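You operate a simulated robot arm through the tools that you are given. There is no shell and no other tool.

Carry out the task below with a simulated robot arm. There is one attempt and no reset: what you move stays moved.

Task
Test the tutor pedal at medium speed, tip it back, switch off.
Fine: the pedal stands on the deck; switch on first; medium is 80 to 160 rpm on the panel, three seconds or more in all, under half a second faster; the head ends still; hands stay off it.

It is judged by the outcome, as a careful person would: the job done as asked, and still so three seconds after it is handed in. It fails if anything else is knocked over, pushed out of place, dropped, spilled or broken.

Robot
A 6-joint arm with a two-finger parallel gripper, fixed in place. Base frame: the origin is on the floor under the middle of its stand, x ahead of it, y to its left, z up; the work surface is at about z = 410. Lengths are in mm, angles in rad, forces in N, time in s.
With the tool pointing down near the work surface it reaches from about 260 to 640 mm from the base axis. Its first joint turns from -2.007 to 2.007 rad. Payload 3.43 kg.
The tool frame sits at the grasp point between the pads (the TCP): z along the fingers, y along the line on which they close. The tips reach 34 mm beyond it. Largest opening 128 mm; finger width 24, thickness 12; the body of the gripper, 48 by 130 mm, starts 96 mm behind the TCP.
Orientation is that of the tool frame in the base frame, as a unit quaternion [x, y, z, w]. With the fingers straight down and closing along the base's y, the tool's x points along the base's -x, its y along +y and its z along -z.

Tools
- The arm moves only by the tool nudge_tool. Its argument "deltas" is one flat list of numbers, 6 for each row, row after row: the shift along the tool's x, y, z in mm, then the turn, a rotation vector about the tool's x, y, z in rad. In form: [dx, dy, dz, ax, ay, az, dx, dy, dz, ax, ay, az, ...]. A call has 1 to 20 rows; each row shifts and turns the commanded pose from where the row before left it, along the tool's axes as they then stand. "hand" is the opening, from 0 (shut) to 1 (fully open), set as the call begins (left out, the last holds). Each row takes 0.2 s and may step no farther than 50 mm and 0.15 rad from the row before; otherwise, or with a gripper value out of range, the whole call is refused. Where a pose cannot be reached the arm comes as near as it can. A force on the tool above 90 N (or 10 N above the force at the start of the call, whichever is more), or a blocked arm, ends the call early, and 0.2 s more pass. The fingers move at their own pace (about 153 mm/s each) and stop on an object; they squeeze with about 33 N. The grip force told is the motor's: it shows also when the fingers shut on nothing. Time passes only in rows, and 0.2 s behind the last, so rows that do not move let the fingers close. It gives the time, the measured TCP pose, the force on the tool (base axes), the opening and the grip force at its end, in the units of the frame above (readings bear some noise), with the torque about the TCP (base axes, N m) and any sound that the robot's microphone picked up, and new pictures: "views" is both (left out), scene, wrist or none.
- Cameras (640 x 400 px; columns grow to the right, rows downward): "scene" is fixed at [50, 502, 1053.5]; the picture's right is [-0.81, -0.59, 0.00], its down [-0.38, 0.52, -0.76] and it looks along [0.45, -0.61, -0.65] (base axes); focal length 355 px, centre (320, 200). "wrist" rides on the gripper at [76, -11, -160] in the tool frame; the picture's right is [0.15, 0.99, 0.00], its down [-0.88, 0.13, -0.46] and it looks along [-0.45, 0.07, 0.89] (tool axes); focal length 234 px, centre (320, 200). There is no depth. A picture from a camera that has moved, and an enlarged one, comes with that camera's place and axes in the base frame and with its lens.
- raise_lower(by): slides the trunk up (or, below 0, down) by that many mm; the arm rides with it, the base frame stays. It gives what a move gives, with no picture.
- zoom(camera, box): a new picture of the part [left, top, right, bottom] of that camera's present view, enlarged. It takes no simulated time.
- sign_off(): hands the job in; it is judged then, once.

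Places have to be worked out from the pictures, the camera data and where the tool is seen. Open the gripper and draw the arm clear of the work before you hand the job in, unless the task says otherwise.

The tools are called as name(argument=value, ...) on one line, values as JSON. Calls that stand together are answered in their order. nudge_tool: Moves the arm, as the interface text tells. Its arguments: {"type":"object","properties":{"deltas":{"type":"array","items":{"type":"number"}},"hand":{"type":"number"},"views":{"type":"string","enum":["both","scene","wrist","none"]}},"required":["deltas"]} The other tools are called the same way: raise_lower (by) moves the trunk up or down; zoom (camera, box) takes an enlarged picture of a part of a camera's view; sign_off () hands the job in.

At the start:

```text
time: 0.0
position: [479.0, 118.1, 765.3]
ee_rot: [0.001, 1.0, 0.0, 0.0]
ft_force: [-0.4, -0.1, -0.4]
moment: [0.0, 0.0, -0.03]
opening: 128.0
gripper_force: 0.0
trunk travel left (down, up): [-550.0, 440.0]
```

scene: 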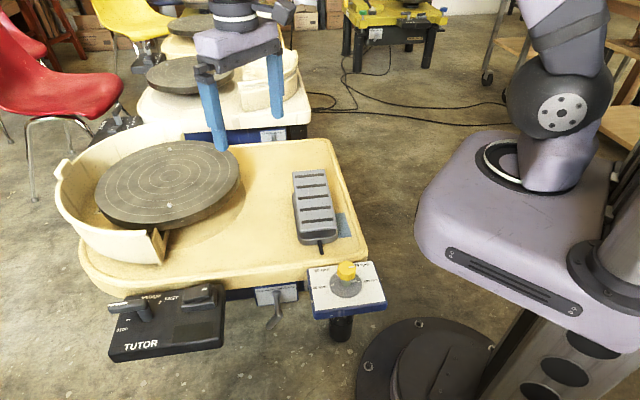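
wrist: 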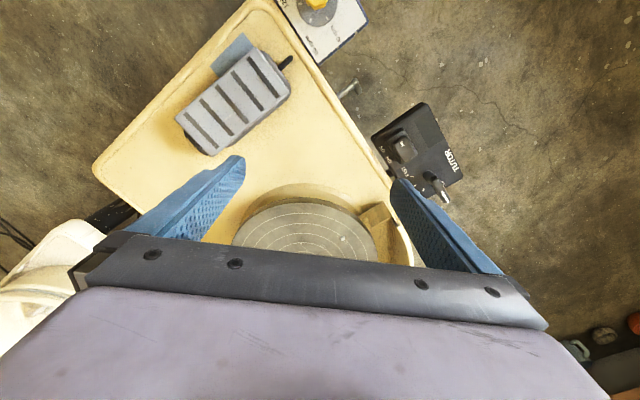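

I see a pottery wheel with a grey foot pedal on the deck, a black TUTOR panel, and a white panel with a yellow knob. I'll enlarge these parts before moving anything.

zoom(camera="scene", box=[90, 260, 250, 360])

zoom(camera="scene", box=[240, 240, 400, 340])

zoom(camera="scene", box=[250, 150, 410, 250])

zoom(camera="wrist", box=[340, 80, 500, 180])

zoom(camera="wrist", box=[160, 0, 400, 150])

```text
4.00 times, centred on (170, 310) of scene
camera zoom: at [50.0, 502.0, 1053.5], right [-0.81, -0.59, 0.0], down [-0.38, 0.52, -0.76], along [0.45, -0.61, -0.65], focal length 1420 px, centre (920, -240)
```

zoom: 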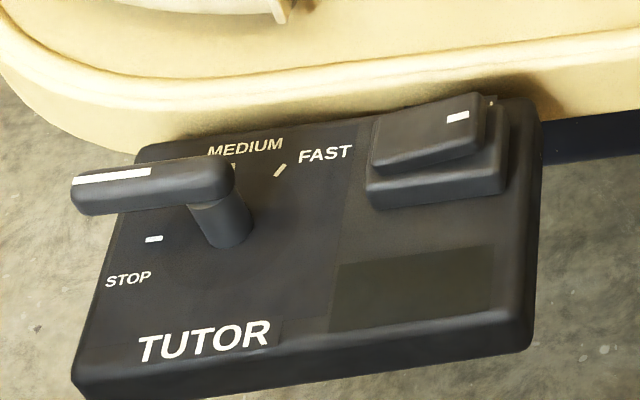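

```text
4.00 times, centred on (320, 290) of scene
camera zoom: at [50.0, 502.0, 1053.5], right [-0.81, -0.59, 0.0], down [-0.38, 0.52, -0.76], along [0.45, -0.61, -0.65], focal length 1420 px, centre (320, -160)
```

zoom: 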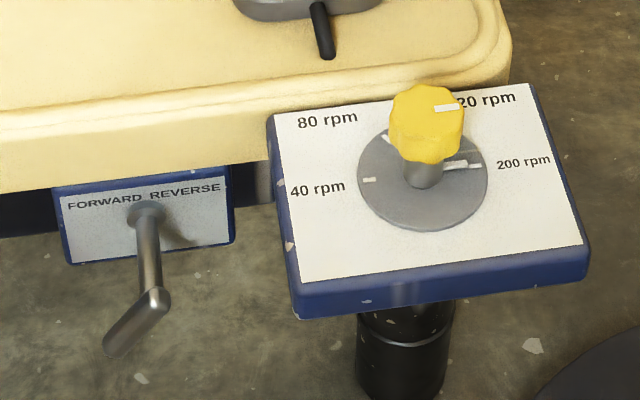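

```text
4.00 times, centred on (330, 200) of scene
camera zoom: at [50.0, 502.0, 1053.5], right [-0.81, -0.59, 0.0], down [-0.38, 0.52, -0.76], along [0.45, -0.61, -0.65], focal length 1420 px, centre (280, 200)
```

zoom: 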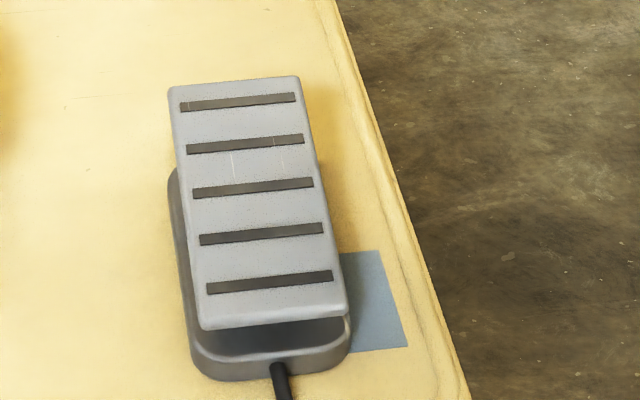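

```text
4.00 times, centred on (420, 130) of wrist
camera zoom: at [402.9, 107.1, 924.6], right [-0.15, 0.99, 0.0], down [0.88, 0.13, 0.46], along [0.45, 0.07, -0.89], focal length 937 px, centre (-80, 480)
```

zoom: 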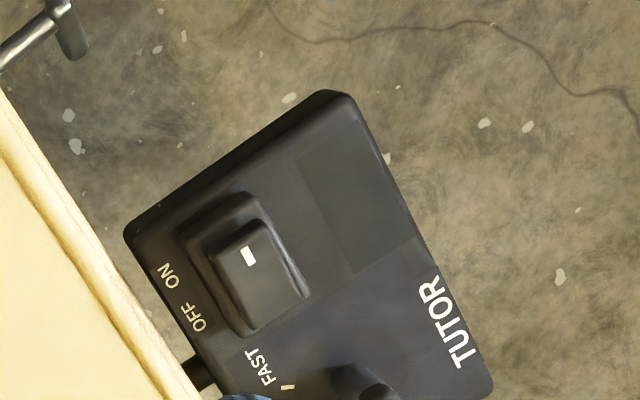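

```text
2.67 times, centred on (280, 75) of wrist
camera zoom: at [402.9, 107.1, 924.6], right [-0.15, 0.99, 0.0], down [0.88, 0.13, 0.46], along [0.45, 0.07, -0.89], focal length 624 px, centre (427, 533)
```

zoom: 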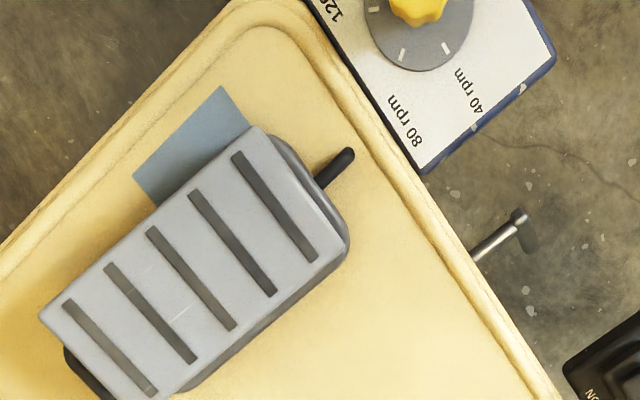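

The rocker sits at about (493, 292, 445) with its ON end raised, so it is probably off. The pedal is about 190 x 83 mm, with its cable end low at about z=456 and its far end high at about z=492. I'll enlarge further to find labels and settle how the pedal and knob are set.

zoom(camera="scene", box=[285, 160, 349, 200])

zoom(camera="scene", box=[285, 215, 365, 265])

zoom(camera="wrist", box=[165, 30, 309, 120])

zoom(camera="wrist", box=[165, 80, 309, 170])

zoom(camera="wrist", box=[260, 0, 388, 80])

zoom(camera="scene", box=[110, 280, 174, 320])

zoom(camera="scene", box=[50, 120, 290, 270])

```text
10.00 times, centred on (317, 180) of scene
camera zoom: at [50.0, 502.0, 1053.5], right [-0.81, -0.59, 0.0], down [-0.38, 0.52, -0.76], along [0.45, -0.61, -0.65], focal length 3549 px, centre (350, 400)
```

zoom: 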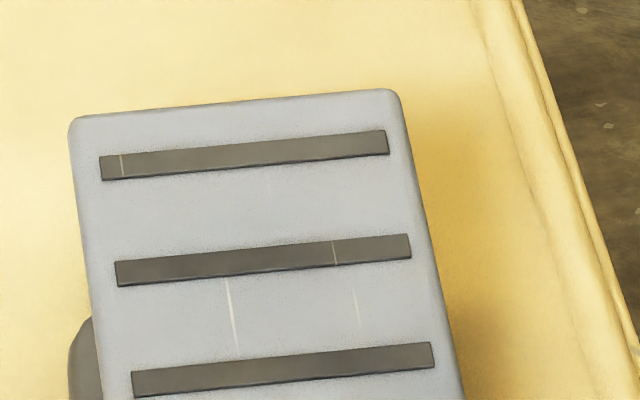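

```text
8.00 times, centred on (325, 240) of scene
camera zoom: at [50.0, 502.0, 1053.5], right [-0.81, -0.59, 0.0], down [-0.38, 0.52, -0.76], along [0.45, -0.61, -0.65], focal length 2839 px, centre (280, -120)
```

zoom: 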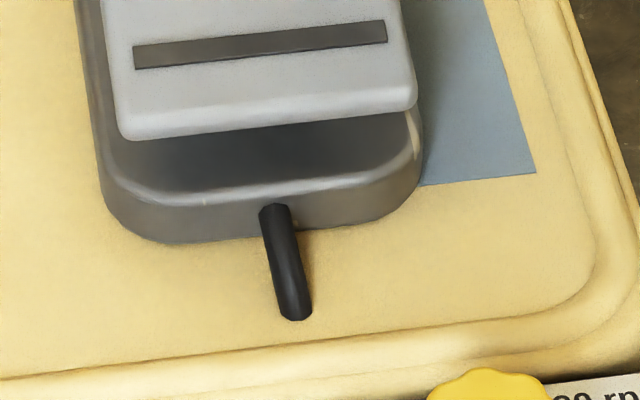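

```text
4.44 times, centred on (237, 75) of wrist
camera zoom: at [402.9, 107.1, 924.6], right [-0.15, 0.99, 0.0], down [0.88, 0.13, 0.46], along [0.45, 0.07, -0.89], focal length 1041 px, centre (689, 756)
```

zoom: 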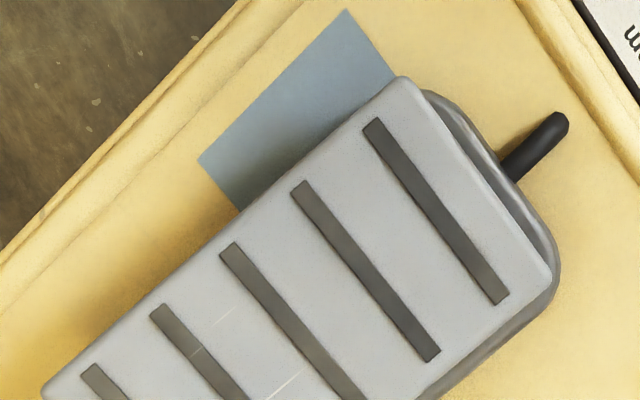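

```text
4.44 times, centred on (237, 125) of wrist
camera zoom: at [402.9, 107.1, 924.6], right [-0.15, 0.99, 0.0], down [0.88, 0.13, 0.46], along [0.45, 0.07, -0.89], focal length 1041 px, centre (689, 533)
```

zoom: 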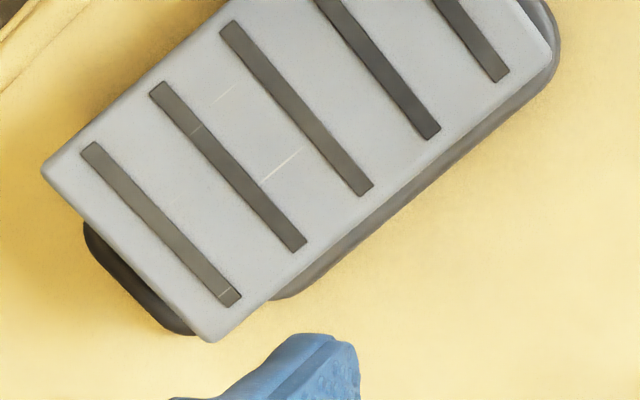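

```text
5.00 times, centred on (324, 40) of wrist
camera zoom: at [402.9, 107.1, 924.6], right [-0.15, 0.99, 0.0], down [0.88, 0.13, 0.46], along [0.45, 0.07, -0.89], focal length 1171 px, centre (300, 1000)
```

zoom: 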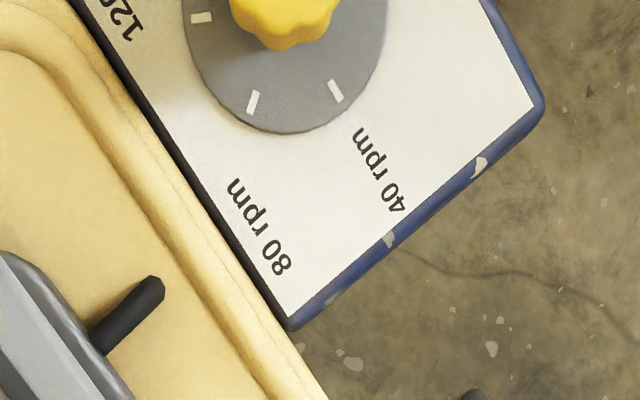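

```text
10.00 times, centred on (142, 300) of scene
camera zoom: at [50.0, 502.0, 1053.5], right [-0.81, -0.59, 0.0], down [-0.38, 0.52, -0.76], along [0.45, -0.61, -0.65], focal length 3549 px, centre (2100, -800)
```

zoom: 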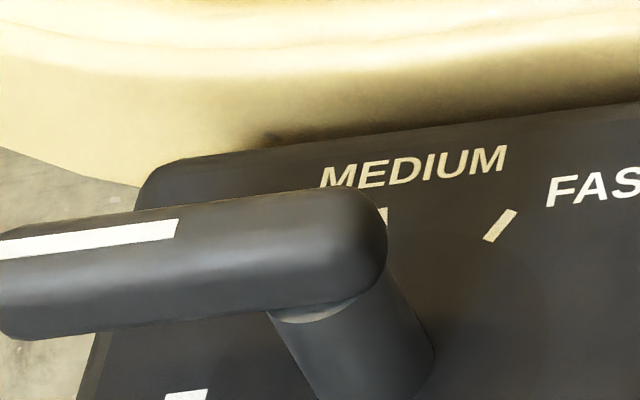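

```text
2.67 times, centred on (170, 195) of scene
camera zoom: at [50.0, 502.0, 1053.5], right [-0.81, -0.59, 0.0], down [-0.38, 0.52, -0.76], along [0.45, -0.61, -0.65], focal length 946 px, centre (720, 213)
```

zoom: 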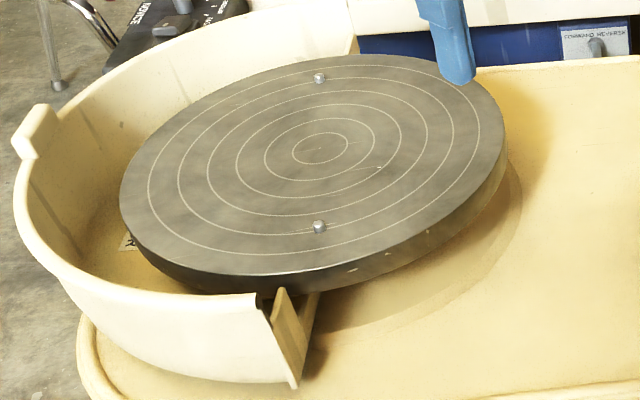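

The yellow knob's scale and the lever's setting aren't clear from here. I'll move, still high up, to where the wrist camera has a good view of the TUTOR panel.

nudge_tool(deltas=[8, 26, 25, 0, 0, 0, 8, 26, 25, 0, 0, 0, 8, 26, 25, 0, 0, 0, 8, 26, 25, 0, 0, 0, 8, 26, 25, 0, 0, 0], hand=1, views="both")

```text
time: 1.2
position: [437.8, 249.3, 641.2]
ee_rot: [0.0, 1.0, -0.001, 0.0]
ft_force: [0.0, 0.7, 0.2]
moment: [-0.02, 0.04, -0.01]
opening: 127.9
gripper_force: 0.0
trunk travel left (down, up): [-550.0, 440.0]
camera wrist: at [362.6, 237.8, 800.0], right [-0.15, 0.99, 0.0], down [0.88, 0.13, 0.46], along [0.45, 0.07, -0.89], focal length 234 px, centre (320, 200)
```

scene: 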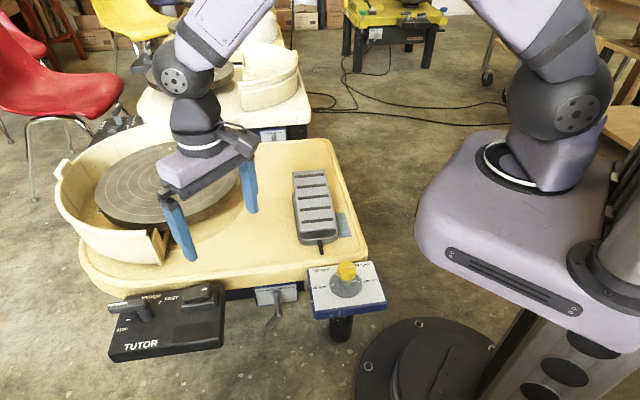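
wrist: 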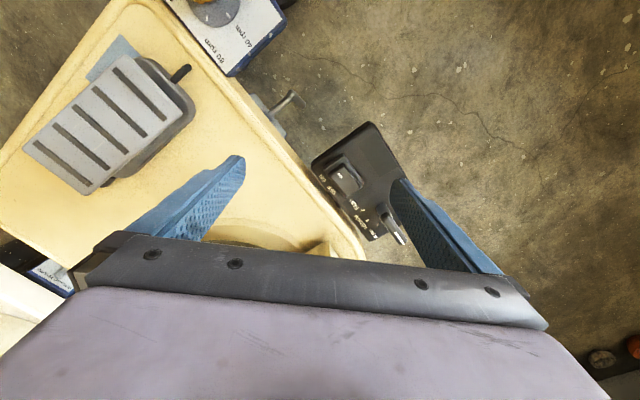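

The panel is in view between the fingers, so I'll enlarge it along with the knob and pedal.

zoom(camera="wrist", box=[300, 110, 460, 210])

zoom(camera="wrist", box=[320, 170, 416, 230])

zoom(camera="wrist", box=[10, 20, 234, 160])

zoom(camera="wrist", box=[380, 180, 444, 260])

```text
4.00 times, centred on (380, 160) of wrist
camera zoom: at [362.6, 237.8, 800.0], right [-0.15, 0.99, 0.0], down [0.88, 0.13, 0.46], along [0.45, 0.07, -0.89], focal length 937 px, centre (80, 360)
```

zoom: 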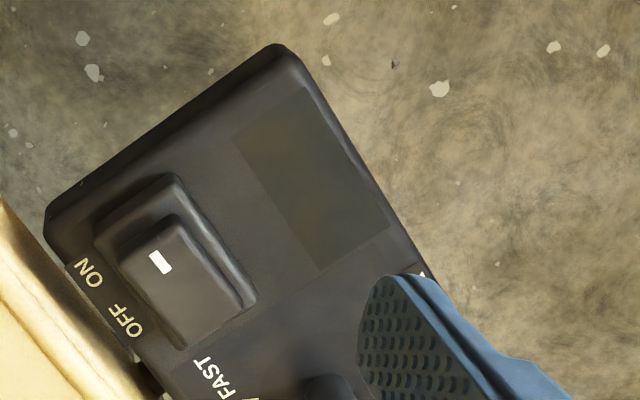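

```text
6.67 times, centred on (368, 200) of wrist
camera zoom: at [362.6, 237.8, 800.0], right [-0.15, 0.99, 0.0], down [0.88, 0.13, 0.46], along [0.45, 0.07, -0.89], focal length 1561 px, centre (0, 200)
```

zoom: 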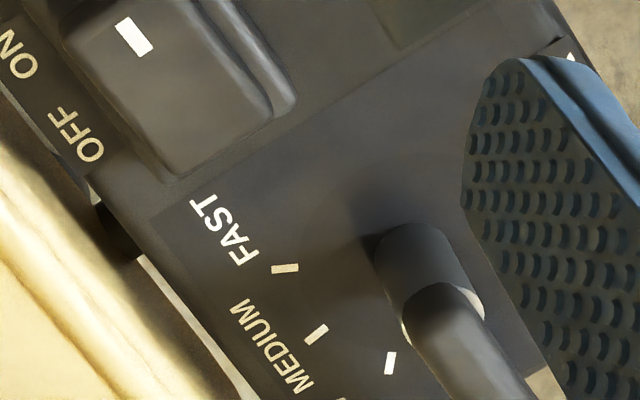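

```text
2.86 times, centred on (122, 90) of wrist
camera zoom: at [362.6, 237.8, 800.0], right [-0.15, 0.99, 0.0], down [0.88, 0.13, 0.46], along [0.45, 0.07, -0.89], focal length 669 px, centre (886, 514)
```

zoom: 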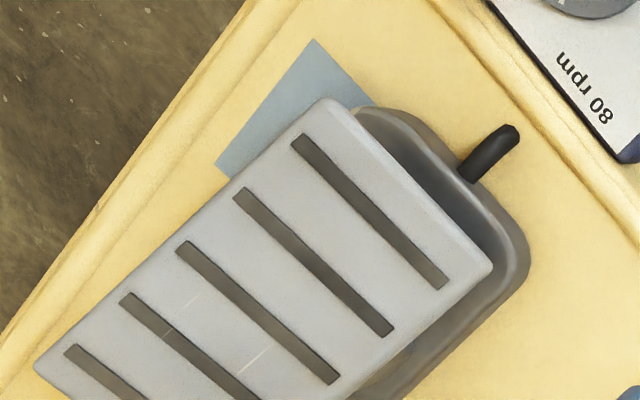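

```text
5.00 times, centred on (412, 220) of wrist
camera zoom: at [362.6, 237.8, 800.0], right [-0.15, 0.99, 0.0], down [0.88, 0.13, 0.46], along [0.45, 0.07, -0.89], focal length 1171 px, centre (-140, 100)
```

zoom: 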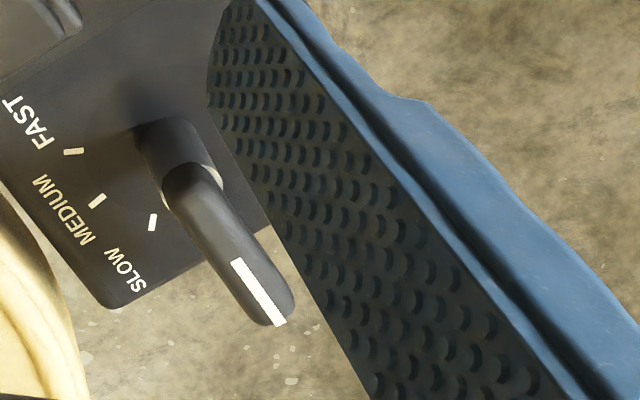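

The lever points at STOP, and the rocker runs along about (0.71, 0.70) with its ON end near (487, 287). The dark display at about (452, 346) is still blank. I'll shut the fingers, turn the tool 45 degrees to line up with the rocker, and hover above the ON end.

nudge_tool(deltas=[0, 0, 0, 0, 0, 0.131, 0, 0, 0, 0, 0, 0.131, 0, 0, 0, 0, 0, 0.131, 0, 0, 0, 0, 0, 0.131, 0, 0, 0, 0, 0, 0.131, 0, 0, 0, 0, 0, 0.13, -2, 16.8, 30, 0, 0, 0, -2, 16.8, 30, 0, 0, 0, -2, 16.8, 30, 0, 0, 0, -2, 16.8, 30, 0, 0, 0, 0, 0, 0, 0, 0, 0], hand=0, views="both")

```text
time: 3.6
position: [491.7, 291.0, 520.2]
ee_rot: [0.382, 0.924, 0.0, 0.0]
ft_force: [-0.3, -0.1, 0.3]
moment: [-0.01, 0.01, 0.01]
opening: 0.1
gripper_force: 32.5
trunk travel left (down, up): [-550.0, 440.0]
camera wrist: at [430.1, 336.3, 679.3], right [0.6, 0.8, 0.0], down [0.71, -0.53, 0.46], along [0.37, -0.27, -0.89], focal length 234 px, centre (320, 200)
```

scene: 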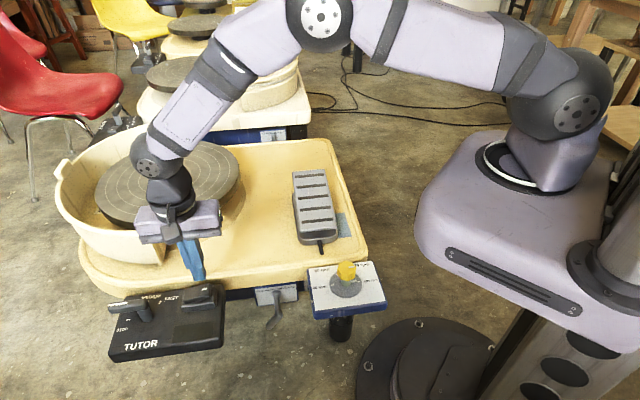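
wrist: 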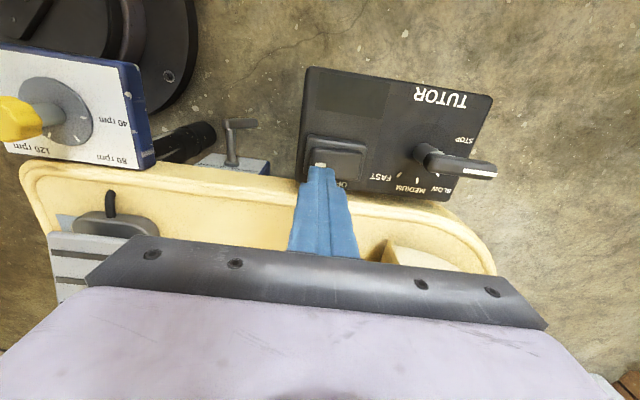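

The fingertip is over the ON end in the wrist view. I'll enlarge to check alignment, and look at the knob and lever from this angle.

zoom(camera="wrist", box=[280, 60, 504, 200])

zoom(camera="wrist", box=[0, 30, 224, 170])

zoom(camera="scene", box=[100, 220, 260, 360])

```text
2.86 times, centred on (392, 130) of wrist
camera zoom: at [430.1, 336.3, 679.3], right [0.6, 0.8, 0.0], down [0.71, -0.53, 0.46], along [0.37, -0.27, -0.89], focal length 669 px, centre (114, 400)
```

zoom: 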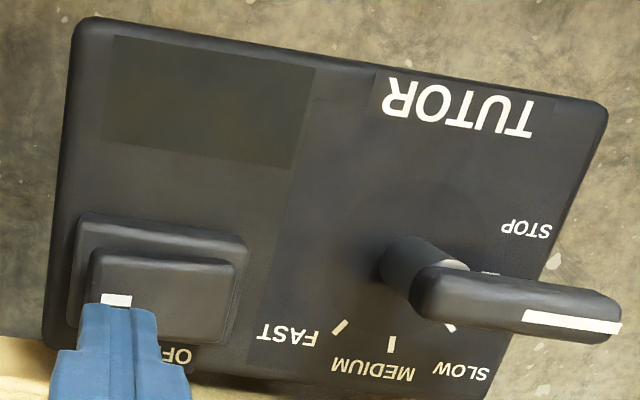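

```text
2.86 times, centred on (112, 100) of wrist
camera zoom: at [430.1, 336.3, 679.3], right [0.6, 0.8, 0.0], down [0.71, -0.53, 0.46], along [0.37, -0.27, -0.89], focal length 669 px, centre (914, 486)
```

zoom: 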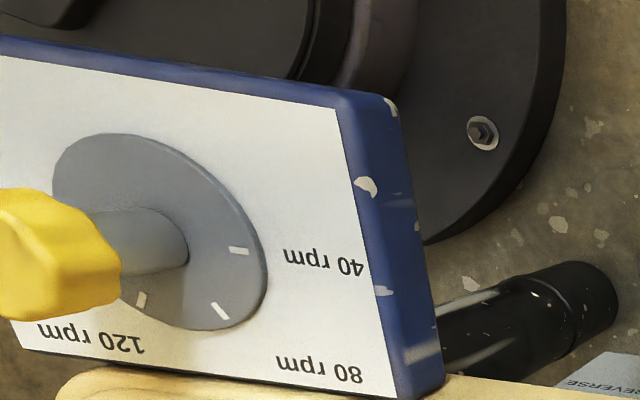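

```text
2.86 times, centred on (180, 290) of scene
camera zoom: at [50.0, 502.0, 1053.5], right [-0.81, -0.59, 0.0], down [-0.38, 0.52, -0.76], along [0.45, -0.61, -0.65], focal length 1014 px, centre (720, -57)
```

zoom: 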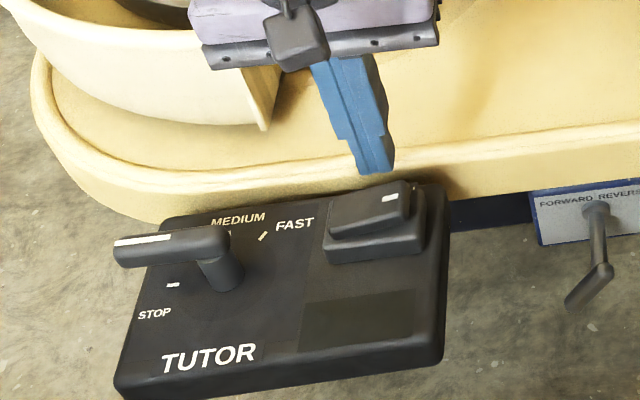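

The tip is centred over the marked ON end of the rocker. I'll come down to just above it and then press in small steps, watching the force and the display.

nudge_tool(deltas=[0, 0, 18, 0, 0, 0, 0, 0, 18, 0, 0, 0, 0, 0, 2, 0, 0, 0, 0, 0, 2, 0, 0, 0], views="both")

```text
time: 4.6
position: [491.1, 289.7, 480.8]
ee_rot: [0.382, 0.924, 0.001, 0.0]
ft_force: [-1.2, -1.2, 2.4]
moment: [0.0, 0.07, 0.03]
opening: 0.0
gripper_force: 32.9
trunk travel left (down, up): [-550.0, 440.0]
camera wrist: at [430.0, 335.6, 639.7], right [0.6, 0.8, 0.0], down [0.71, -0.53, 0.46], along [0.37, -0.27, -0.89], focal length 234 px, centre (320, 200)
```

scene: 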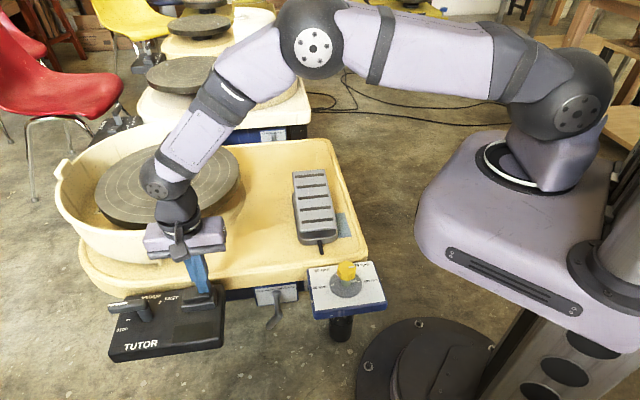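
wrist: 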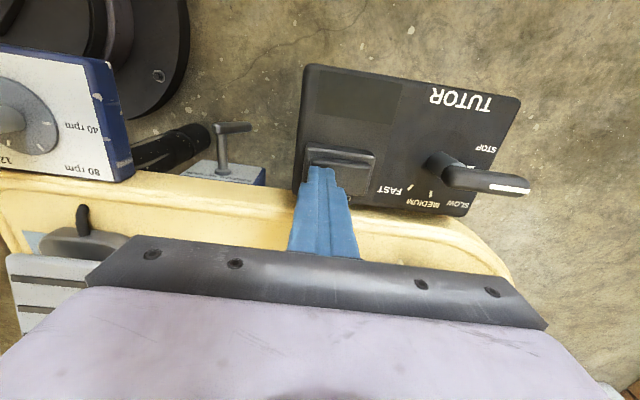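

The tip has touched the rocker: about 3 N at tip height z≈447. I'll press further in small steps.

nudge_tool(deltas=[0, 0, 2, 0, 0, 0, 0, 0, 2, 0, 0, 0, 0, 0, 2, 0, 0, 0], views="both")

```text
time: 5.4
position: [491.2, 288.4, 474.8]
ee_rot: [0.382, 0.924, -0.001, 0.0]
ft_force: [-6.3, -6.6, 8.9]
moment: [-0.14, 0.12, 0.02]
opening: 0.0
gripper_force: 32.9
trunk travel left (down, up): [-550.0, 440.0]
camera wrist: at [429.6, 334.9, 634.5], right [0.6, 0.8, 0.0], down [0.72, -0.53, 0.46], along [0.36, -0.27, -0.89], focal length 234 px, centre (320, 200)
```

scene: 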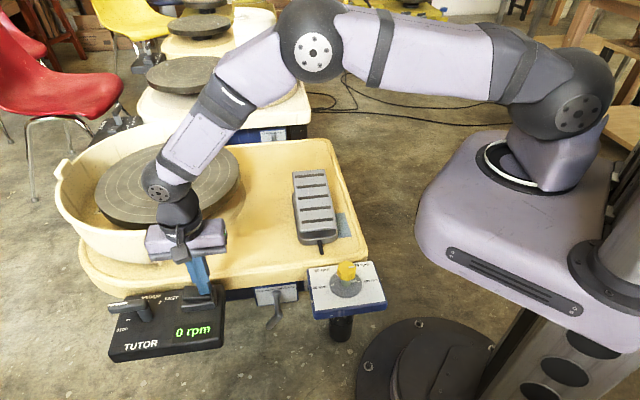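
wrist: 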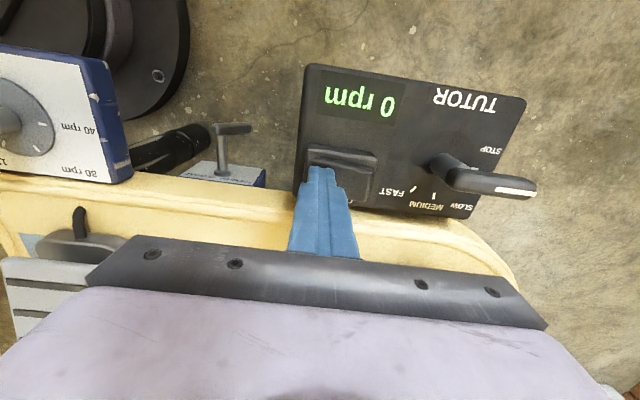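

The display has lit and reads "0 rpm", so it is on and the head is still. I'll lift off and check that the switch stays latched.

nudge_tool(deltas=[0, 0, -10, 0, 0, 0, 0, 0, -40, 0, 0, 0], views="both")

zoom(camera="wrist", box=[280, 60, 504, 200])

zoom(camera="scene", box=[100, 260, 260, 360])

```text
time: 6.0
position: [490.0, 289.5, 525.7]
ee_rot: [0.383, 0.924, 0.001, 0.0]
ft_force: [-0.2, -0.2, 0.2]
moment: [0.0, 0.0, 0.05]
opening: 0.4
gripper_force: 32.7
trunk travel left (down, up): [-550.0, 440.0]
camera wrist: at [429.9, 335.4, 684.2], right [0.6, 0.8, 0.0], down [0.71, -0.53, 0.46], along [0.37, -0.27, -0.89], focal length 234 px, centre (320, 200)
```

scene: 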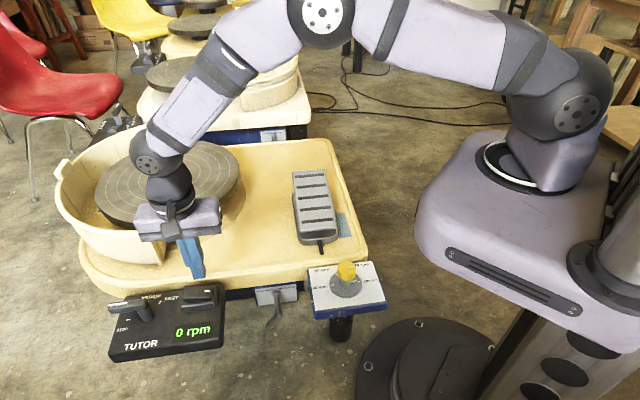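
wrist: 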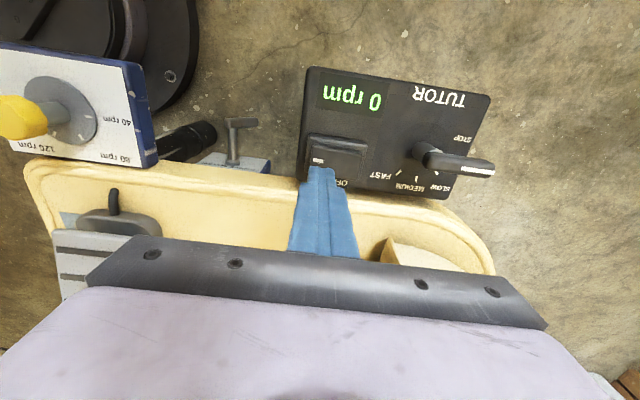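

```text
2.86 times, centred on (392, 130) of wrist
camera zoom: at [429.9, 335.4, 684.2], right [0.6, 0.8, 0.0], down [0.71, -0.53, 0.46], along [0.37, -0.27, -0.89], focal length 669 px, centre (114, 400)
```

zoom: 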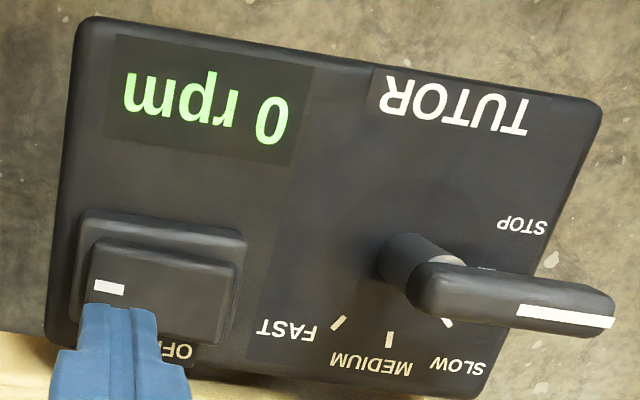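

```text
4.00 times, centred on (180, 310) of scene
camera zoom: at [50.0, 502.0, 1053.5], right [-0.81, -0.59, 0.0], down [-0.38, 0.52, -0.76], along [0.45, -0.61, -0.65], focal length 1420 px, centre (880, -240)
```

zoom: 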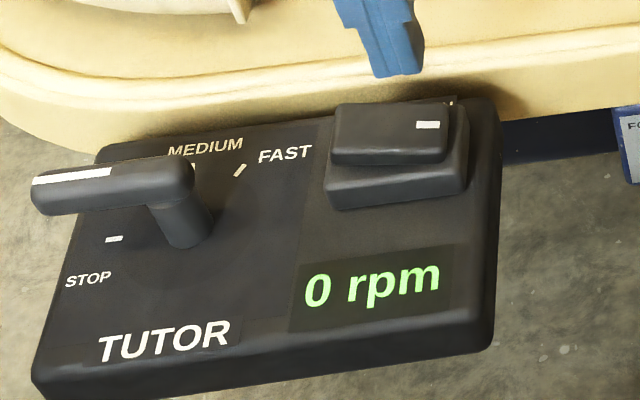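

The switch is latched on and the display still reads 0 rpm. The far end of the pedal is up, around (529, -106, 493). I'll carry the shut fingers high over to a hover above that end.

nudge_tool(deltas=[0, 0, -37, 0, 0, 0, 0, 0, -37, 0, 0, 0, -31.3, -28, 0, 0, 0, 0, -31.3, -28, 0, 0, 0, 0, -31.3, -28, 0, 0, 0, 0, -31.3, -28, 0, 0, 0, 0, -31.3, -28, 0, 0, 0, 0, -31.3, -28, 0, 0, 0, 0, -31.3, -28, 0, 0, 0, 0, -31.3, -28, 0, 0, 0, 0, -31.3, -28, 0, 0, 0, 0, 0, 0, 0, 0, 0, 0], views="both")

```text
time: 8.6
position: [513.5, -88.8, 598.4]
ee_rot: [0.383, 0.924, 0.001, 0.0]
ft_force: [0.1, 0.7, 0.7]
moment: [0.02, 0.0, 0.0]
opening: 0.2
gripper_force: 33.2
trunk travel left (down, up): [-550.0, 440.0]
camera wrist: at [451.0, -42.3, 757.7], right [0.6, 0.8, 0.0], down [0.71, -0.53, 0.46], along [0.37, -0.27, -0.89], focal length 234 px, centre (320, 200)
```

scene: 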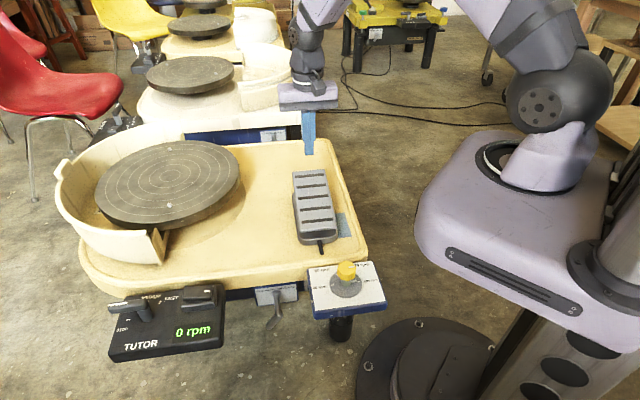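
wrist: 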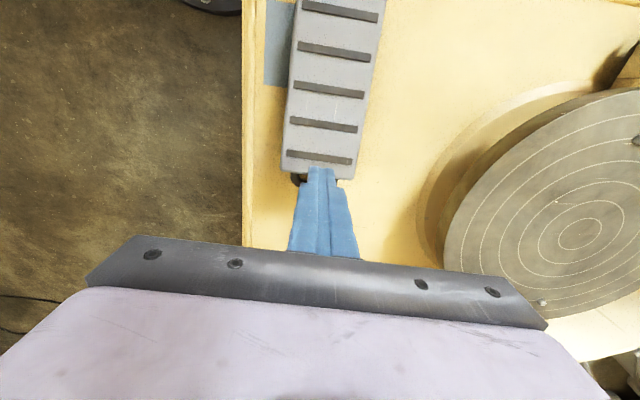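

The tip is centred over the pedal, about 25 mm in from its raised end, and the panel stays readable in the scene view. I'll come down to just above the plate.

nudge_tool(deltas=[0, 0, 35, 0, 0, 0, 0, 0, 32, 0, 0, 0, 0, 0, 0, 0, 0, 0], views="both")

zoom(camera="wrist", box=[240, 80, 400, 200])

zoom(camera="scene", box=[250, 100, 410, 250])

```text
time: 9.4
position: [513.3, -88.1, 532.1]
ee_rot: [0.382, 0.924, -0.001, 0.0]
ft_force: [0.5, -0.3, 0.1]
moment: [-0.02, -0.01, 0.0]
opening: 0.1
gripper_force: 32.5
trunk travel left (down, up): [-550.0, 440.0]
camera wrist: at [452.1, -41.5, 690.5], right [0.6, 0.8, 0.0], down [0.71, -0.53, 0.46], along [0.37, -0.27, -0.89], focal length 234 px, centre (320, 200)
```

scene: 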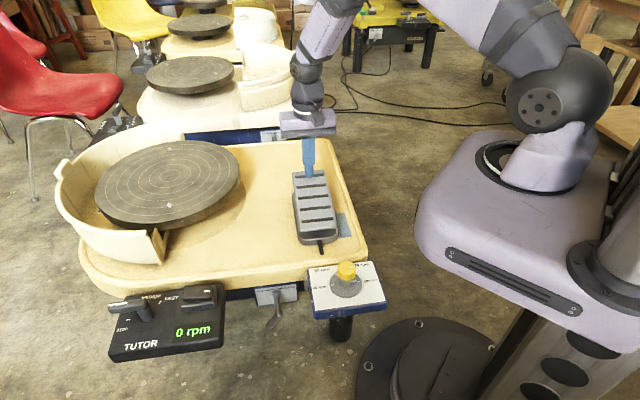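
wrist: 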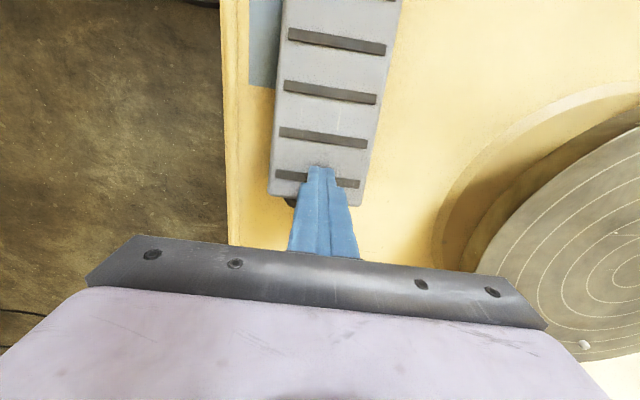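

```text
3.33 times, centred on (320, 140) of wrist
camera zoom: at [452.1, -41.5, 690.5], right [0.6, 0.8, 0.0], down [0.71, -0.53, 0.46], along [0.37, -0.27, -0.89], focal length 781 px, centre (320, 400)
```

zoom: 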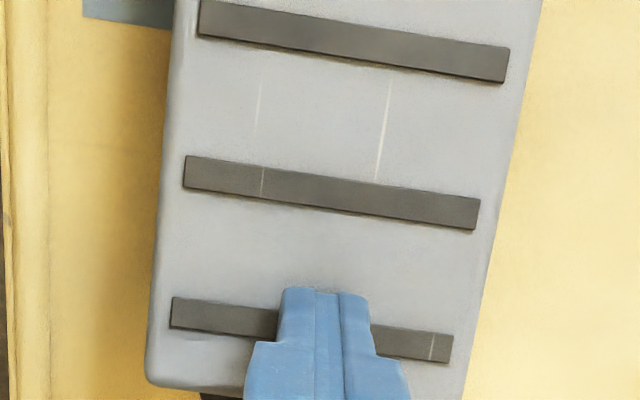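

```text
2.67 times, centred on (330, 175) of scene
camera zoom: at [50.0, 502.0, 1053.5], right [-0.81, -0.59, 0.0], down [-0.38, 0.52, -0.76], along [0.45, -0.61, -0.65], focal length 946 px, centre (293, 267)
```

zoom: 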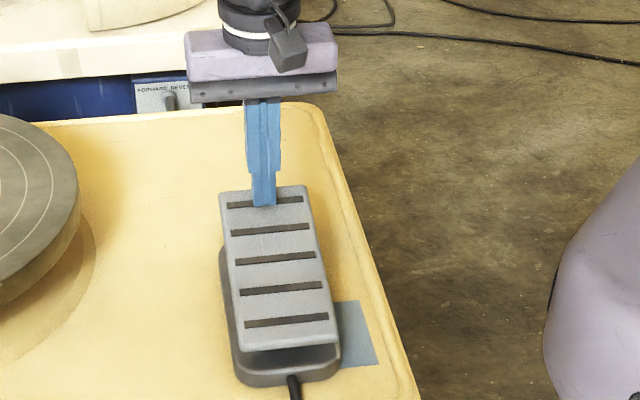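

The tip is at about z=498, over the last rib. I'll lower it 9 mm in small steps to find contact.

nudge_tool(deltas=[0, 0, 3, 0, 0, 0, 0, 0, 3, 0, 0, 0, 0, 0, 2, 0, 0, 0], views="scene")

```text
time: 10.2
position: [512.6, -87.6, 523.9]
ee_rot: [0.383, 0.924, 0.0, 0.0]
ft_force: [-0.5, 1.2, 1.8]
moment: [0.01, -0.03, 0.02]
opening: 0.1
gripper_force: 32.6
trunk travel left (down, up): [-550.0, 440.0]
```

scene: 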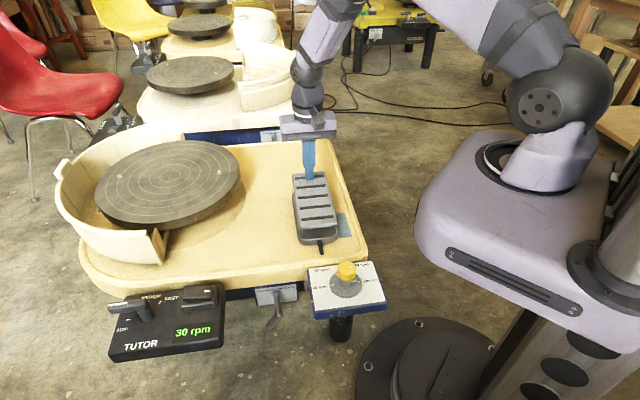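

The pedal works: the display reads 30 rpm with only about 2 N on the tip. I'll hold still for a moment to see where the speed settles.

nudge_tool(deltas=[0, 0, 0, 0, 0, 0, 0, 0, 0, 0, 0, 0], views="scene")

zoom(camera="scene", box=[100, 260, 260, 360])

```text
time: 10.8
position: [513.0, -87.1, 523.7]
ee_rot: [0.382, 0.924, -0.001, 0.0]
ft_force: [-0.3, 0.1, 0.2]
moment: [-0.02, 0.03, -0.01]
opening: 0.0
gripper_force: 33.1
trunk travel left (down, up): [-550.0, 440.0]
```

scene: 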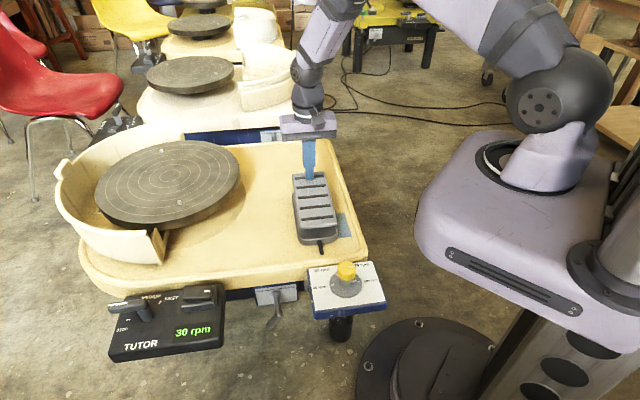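

```text
4.00 times, centred on (180, 310) of scene
camera zoom: at [50.0, 502.0, 1053.5], right [-0.81, -0.59, 0.0], down [-0.38, 0.52, -0.76], along [0.45, -0.61, -0.65], focal length 1420 px, centre (880, -240)
```

zoom: 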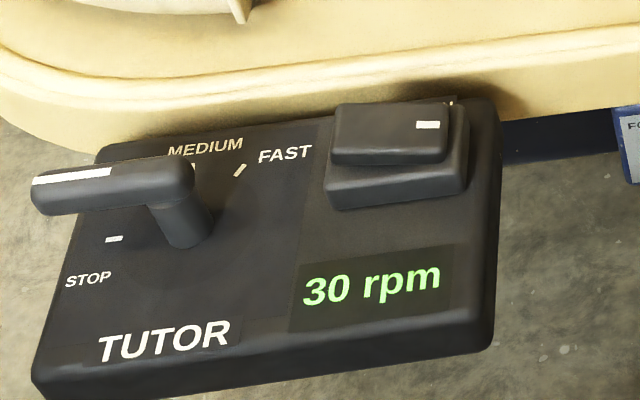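

It holds a steady 30 rpm with almost no force, so the pedal stays where it is set. I'll press 3 mm more and read the panel.

nudge_tool(deltas=[0, 0, 1.5, 0, 0, 0, 0, 0, 1.5, 0, 0, 0], views="scene")

zoom(camera="scene", box=[100, 260, 260, 360])

```text
time: 11.4
position: [513.2, -88.0, 520.6]
ee_rot: [0.383, 0.924, -0.001, -0.001]
ft_force: [0.5, -0.5, 2.4]
moment: [-0.01, 0.0, -0.05]
opening: 0.2
gripper_force: 33.2
trunk travel left (down, up): [-550.0, 440.0]
```

scene: 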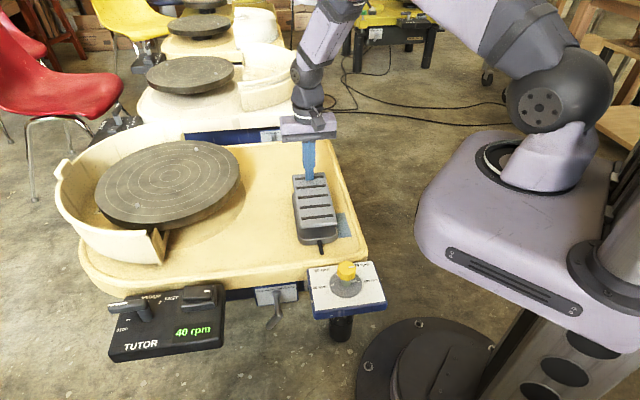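

```text
4.00 times, centred on (180, 310) of scene
camera zoom: at [50.0, 502.0, 1053.5], right [-0.81, -0.59, 0.0], down [-0.38, 0.52, -0.76], along [0.45, -0.61, -0.65], focal length 1420 px, centre (880, -240)
```

zoom: 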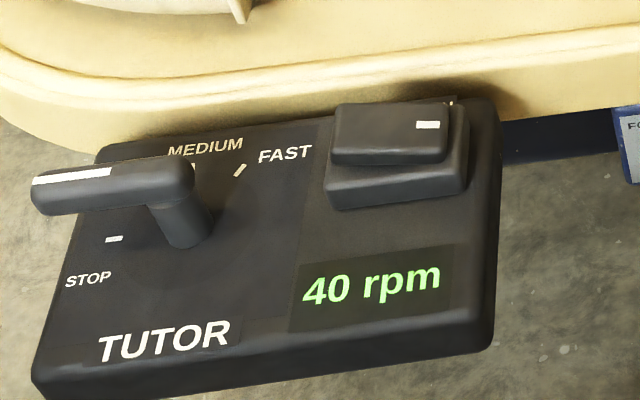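

It now reads 40 rpm and may still be ramping, so I'll hold again.

nudge_tool(deltas=[0, 0, 0, 0, 0, 0, 0, 0, 0, 0, 0, 0], views="none")

zoom(camera="scene", box=[100, 260, 260, 360])

```text
time: 12.0
position: [512.9, -87.4, 520.6]
ee_rot: [0.383, 0.924, 0.0, 0.0]
ft_force: [0.4, -0.5, 2.4]
moment: [0.0, -0.03, 0.05]
opening: 0.1
gripper_force: 33.3
trunk travel left (down, up): [-550.0, 440.0]
```

```text
4.00 times, centred on (180, 310) of scene
camera zoom: at [50.0, 502.0, 1053.5], right [-0.81, -0.59, 0.0], down [-0.38, 0.52, -0.76], along [0.45, -0.61, -0.65], focal length 1420 px, centre (880, -240)
```

zoom: 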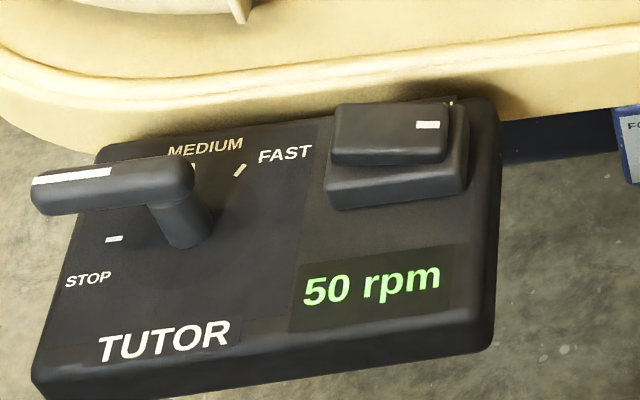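

Three millimetres took it from 30 to 50 rpm, roughly 6.5 rpm per mm. I'll press 5 mm more, gently.

nudge_tool(deltas=[0, 0, 1.7, 0, 0, 0, 0, 0, 1.7, 0, 0, 0, 0, 0, 1.6, 0, 0, 0, 0, 0, 0, 0, 0, 0], views="none")

zoom(camera="scene", box=[100, 260, 260, 360])

```text
time: 13.0
position: [512.1, -86.8, 515.0]
ee_rot: [0.382, 0.924, 0.0, -0.001]
ft_force: [1.2, -0.7, 2.7]
moment: [-0.05, -0.1, -0.02]
opening: 0.1
gripper_force: 32.6
trunk travel left (down, up): [-550.0, 440.0]
```

```text
4.00 times, centred on (180, 310) of scene
camera zoom: at [50.0, 502.0, 1053.5], right [-0.81, -0.59, 0.0], down [-0.38, 0.52, -0.76], along [0.45, -0.61, -0.65], focal length 1420 px, centre (880, -240)
```

zoom: 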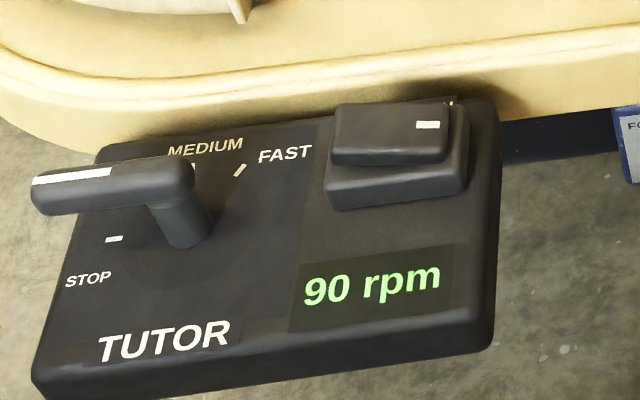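

It reads 90 rpm, already in the medium band. I'll press 2.5 mm more to sit nearer the middle, then hold briefly.

nudge_tool(deltas=[0, 0, 1.3, 0, 0, 0, 0, 0, 1.2, 0, 0, 0, 0, 0, 0, 0, 0, 0], views="none")

zoom(camera="scene", box=[100, 260, 260, 360])

```text
time: 13.8
position: [513.7, -88.0, 512.4]
ee_rot: [0.383, 0.924, 0.0, -0.001]
ft_force: [0.9, -1.3, 1.9]
moment: [0.01, 0.01, 0.02]
opening: 0.1
gripper_force: 33.3
trunk travel left (down, up): [-550.0, 440.0]
```

```text
4.00 times, centred on (180, 310) of scene
camera zoom: at [50.0, 502.0, 1053.5], right [-0.81, -0.59, 0.0], down [-0.38, 0.52, -0.76], along [0.45, -0.61, -0.65], focal length 1420 px, centre (880, -240)
```

zoom: 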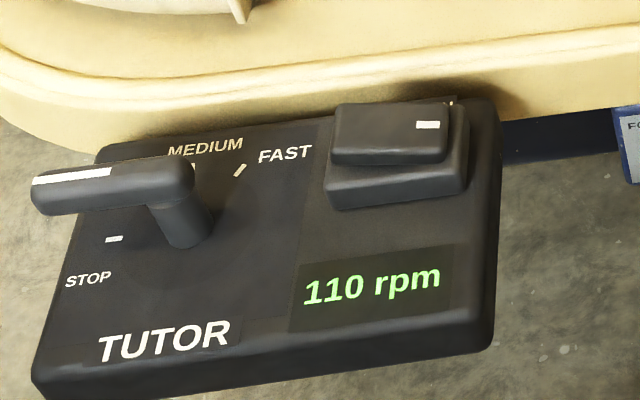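

It reads 110 rpm, well inside the medium band. I'll hold still for about 1.6 s and read it again.

nudge_tool(deltas=[0, 0, 0, 0, 0, 0, 0, 0, 0, 0, 0, 0, 0, 0, 0, 0, 0, 0, 0, 0, 0, 0, 0, 0, 0, 0, 0, 0, 0, 0, 0, 0, 0, 0, 0, 0, 0, 0, 0, 0, 0, 0], views="both")

zoom(camera="scene", box=[100, 260, 260, 360])

zoom(camera="scene", box=[250, 100, 410, 250])

```text
time: 15.4
position: [512.4, -87.1, 513.0]
ee_rot: [0.383, 0.924, 0.0, 0.0]
ft_force: [0.5, 0.2, -0.4]
moment: [-0.02, 0.01, -0.03]
opening: 0.0
gripper_force: 32.7
trunk travel left (down, up): [-550.0, 440.0]
camera wrist: at [451.4, -41.6, 672.1], right [0.6, 0.8, 0.0], down [0.71, -0.53, 0.46], along [0.37, -0.27, -0.89], focal length 234 px, centre (320, 200)
```

scene: 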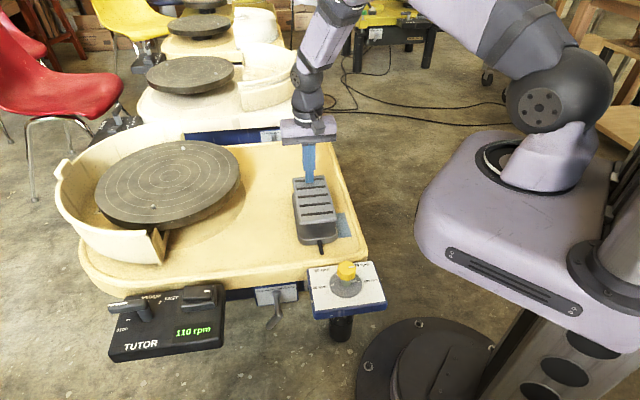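
wrist: 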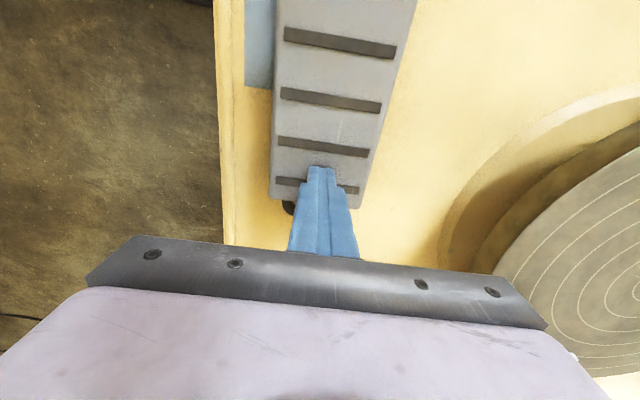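

```text
4.00 times, centred on (180, 310) of scene
camera zoom: at [50.0, 502.0, 1053.5], right [-0.81, -0.59, 0.0], down [-0.38, 0.52, -0.76], along [0.45, -0.61, -0.65], focal length 1420 px, centre (880, -240)
```

zoom: 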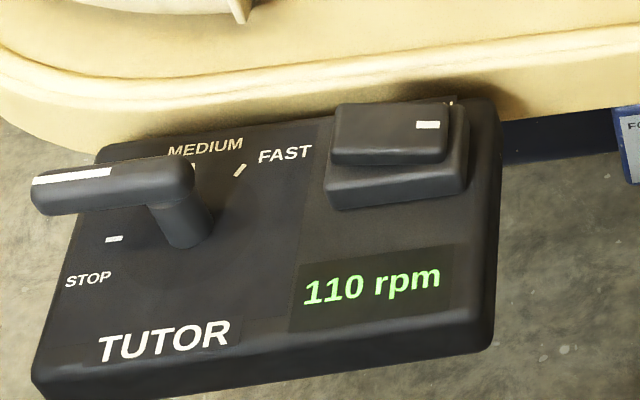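

```text
2.67 times, centred on (330, 175) of scene
camera zoom: at [50.0, 502.0, 1053.5], right [-0.81, -0.59, 0.0], down [-0.38, 0.52, -0.76], along [0.45, -0.61, -0.65], focal length 946 px, centre (293, 267)
```

zoom: 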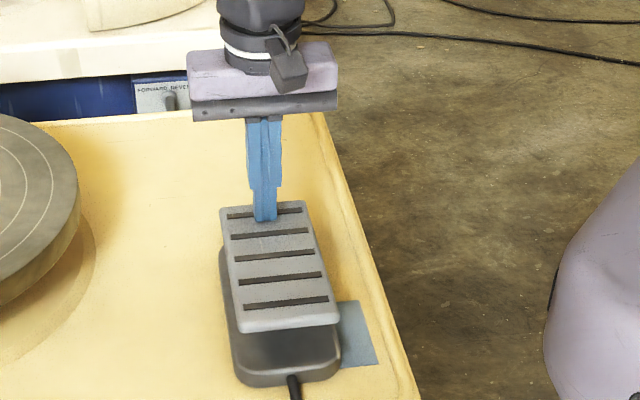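

It holds steady at 110 rpm with no force on the tip. I'll hold about 2 s more so the medium run is comfortably past three seconds.

nudge_tool(deltas=[0, 0, 0, 0, 0, 0, 0, 0, 0, 0, 0, 0, 0, 0, 0, 0, 0, 0, 0, 0, 0, 0, 0, 0, 0, 0, 0, 0, 0, 0, 0, 0, 0, 0, 0, 0, 0, 0, 0, 0, 0, 0, 0, 0, 0, 0, 0, 0, 0, 0, 0, 0, 0, 0], views="none")

zoom(camera="scene", box=[100, 260, 260, 360])

```text
time: 17.4
position: [513.1, -87.1, 513.2]
ee_rot: [0.382, 0.924, 0.0, 0.001]
ft_force: [0.0, 0.2, 0.5]
moment: [-0.01, 0.03, -0.01]
opening: 0.0
gripper_force: 33.0
trunk travel left (down, up): [-550.0, 440.0]
```

```text
4.00 times, centred on (180, 310) of scene
camera zoom: at [50.0, 502.0, 1053.5], right [-0.81, -0.59, 0.0], down [-0.38, 0.52, -0.76], along [0.45, -0.61, -0.65], focal length 1420 px, centre (880, -240)
```

zoom: 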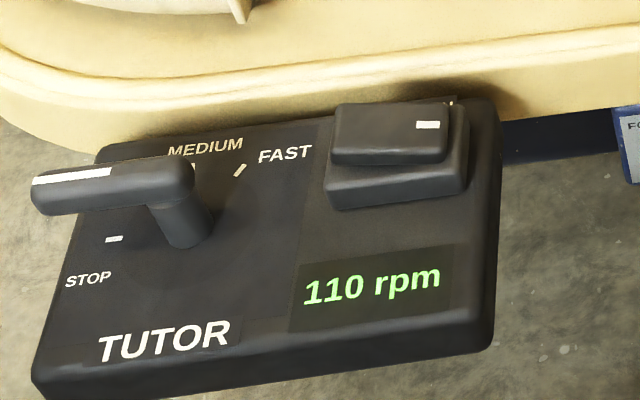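

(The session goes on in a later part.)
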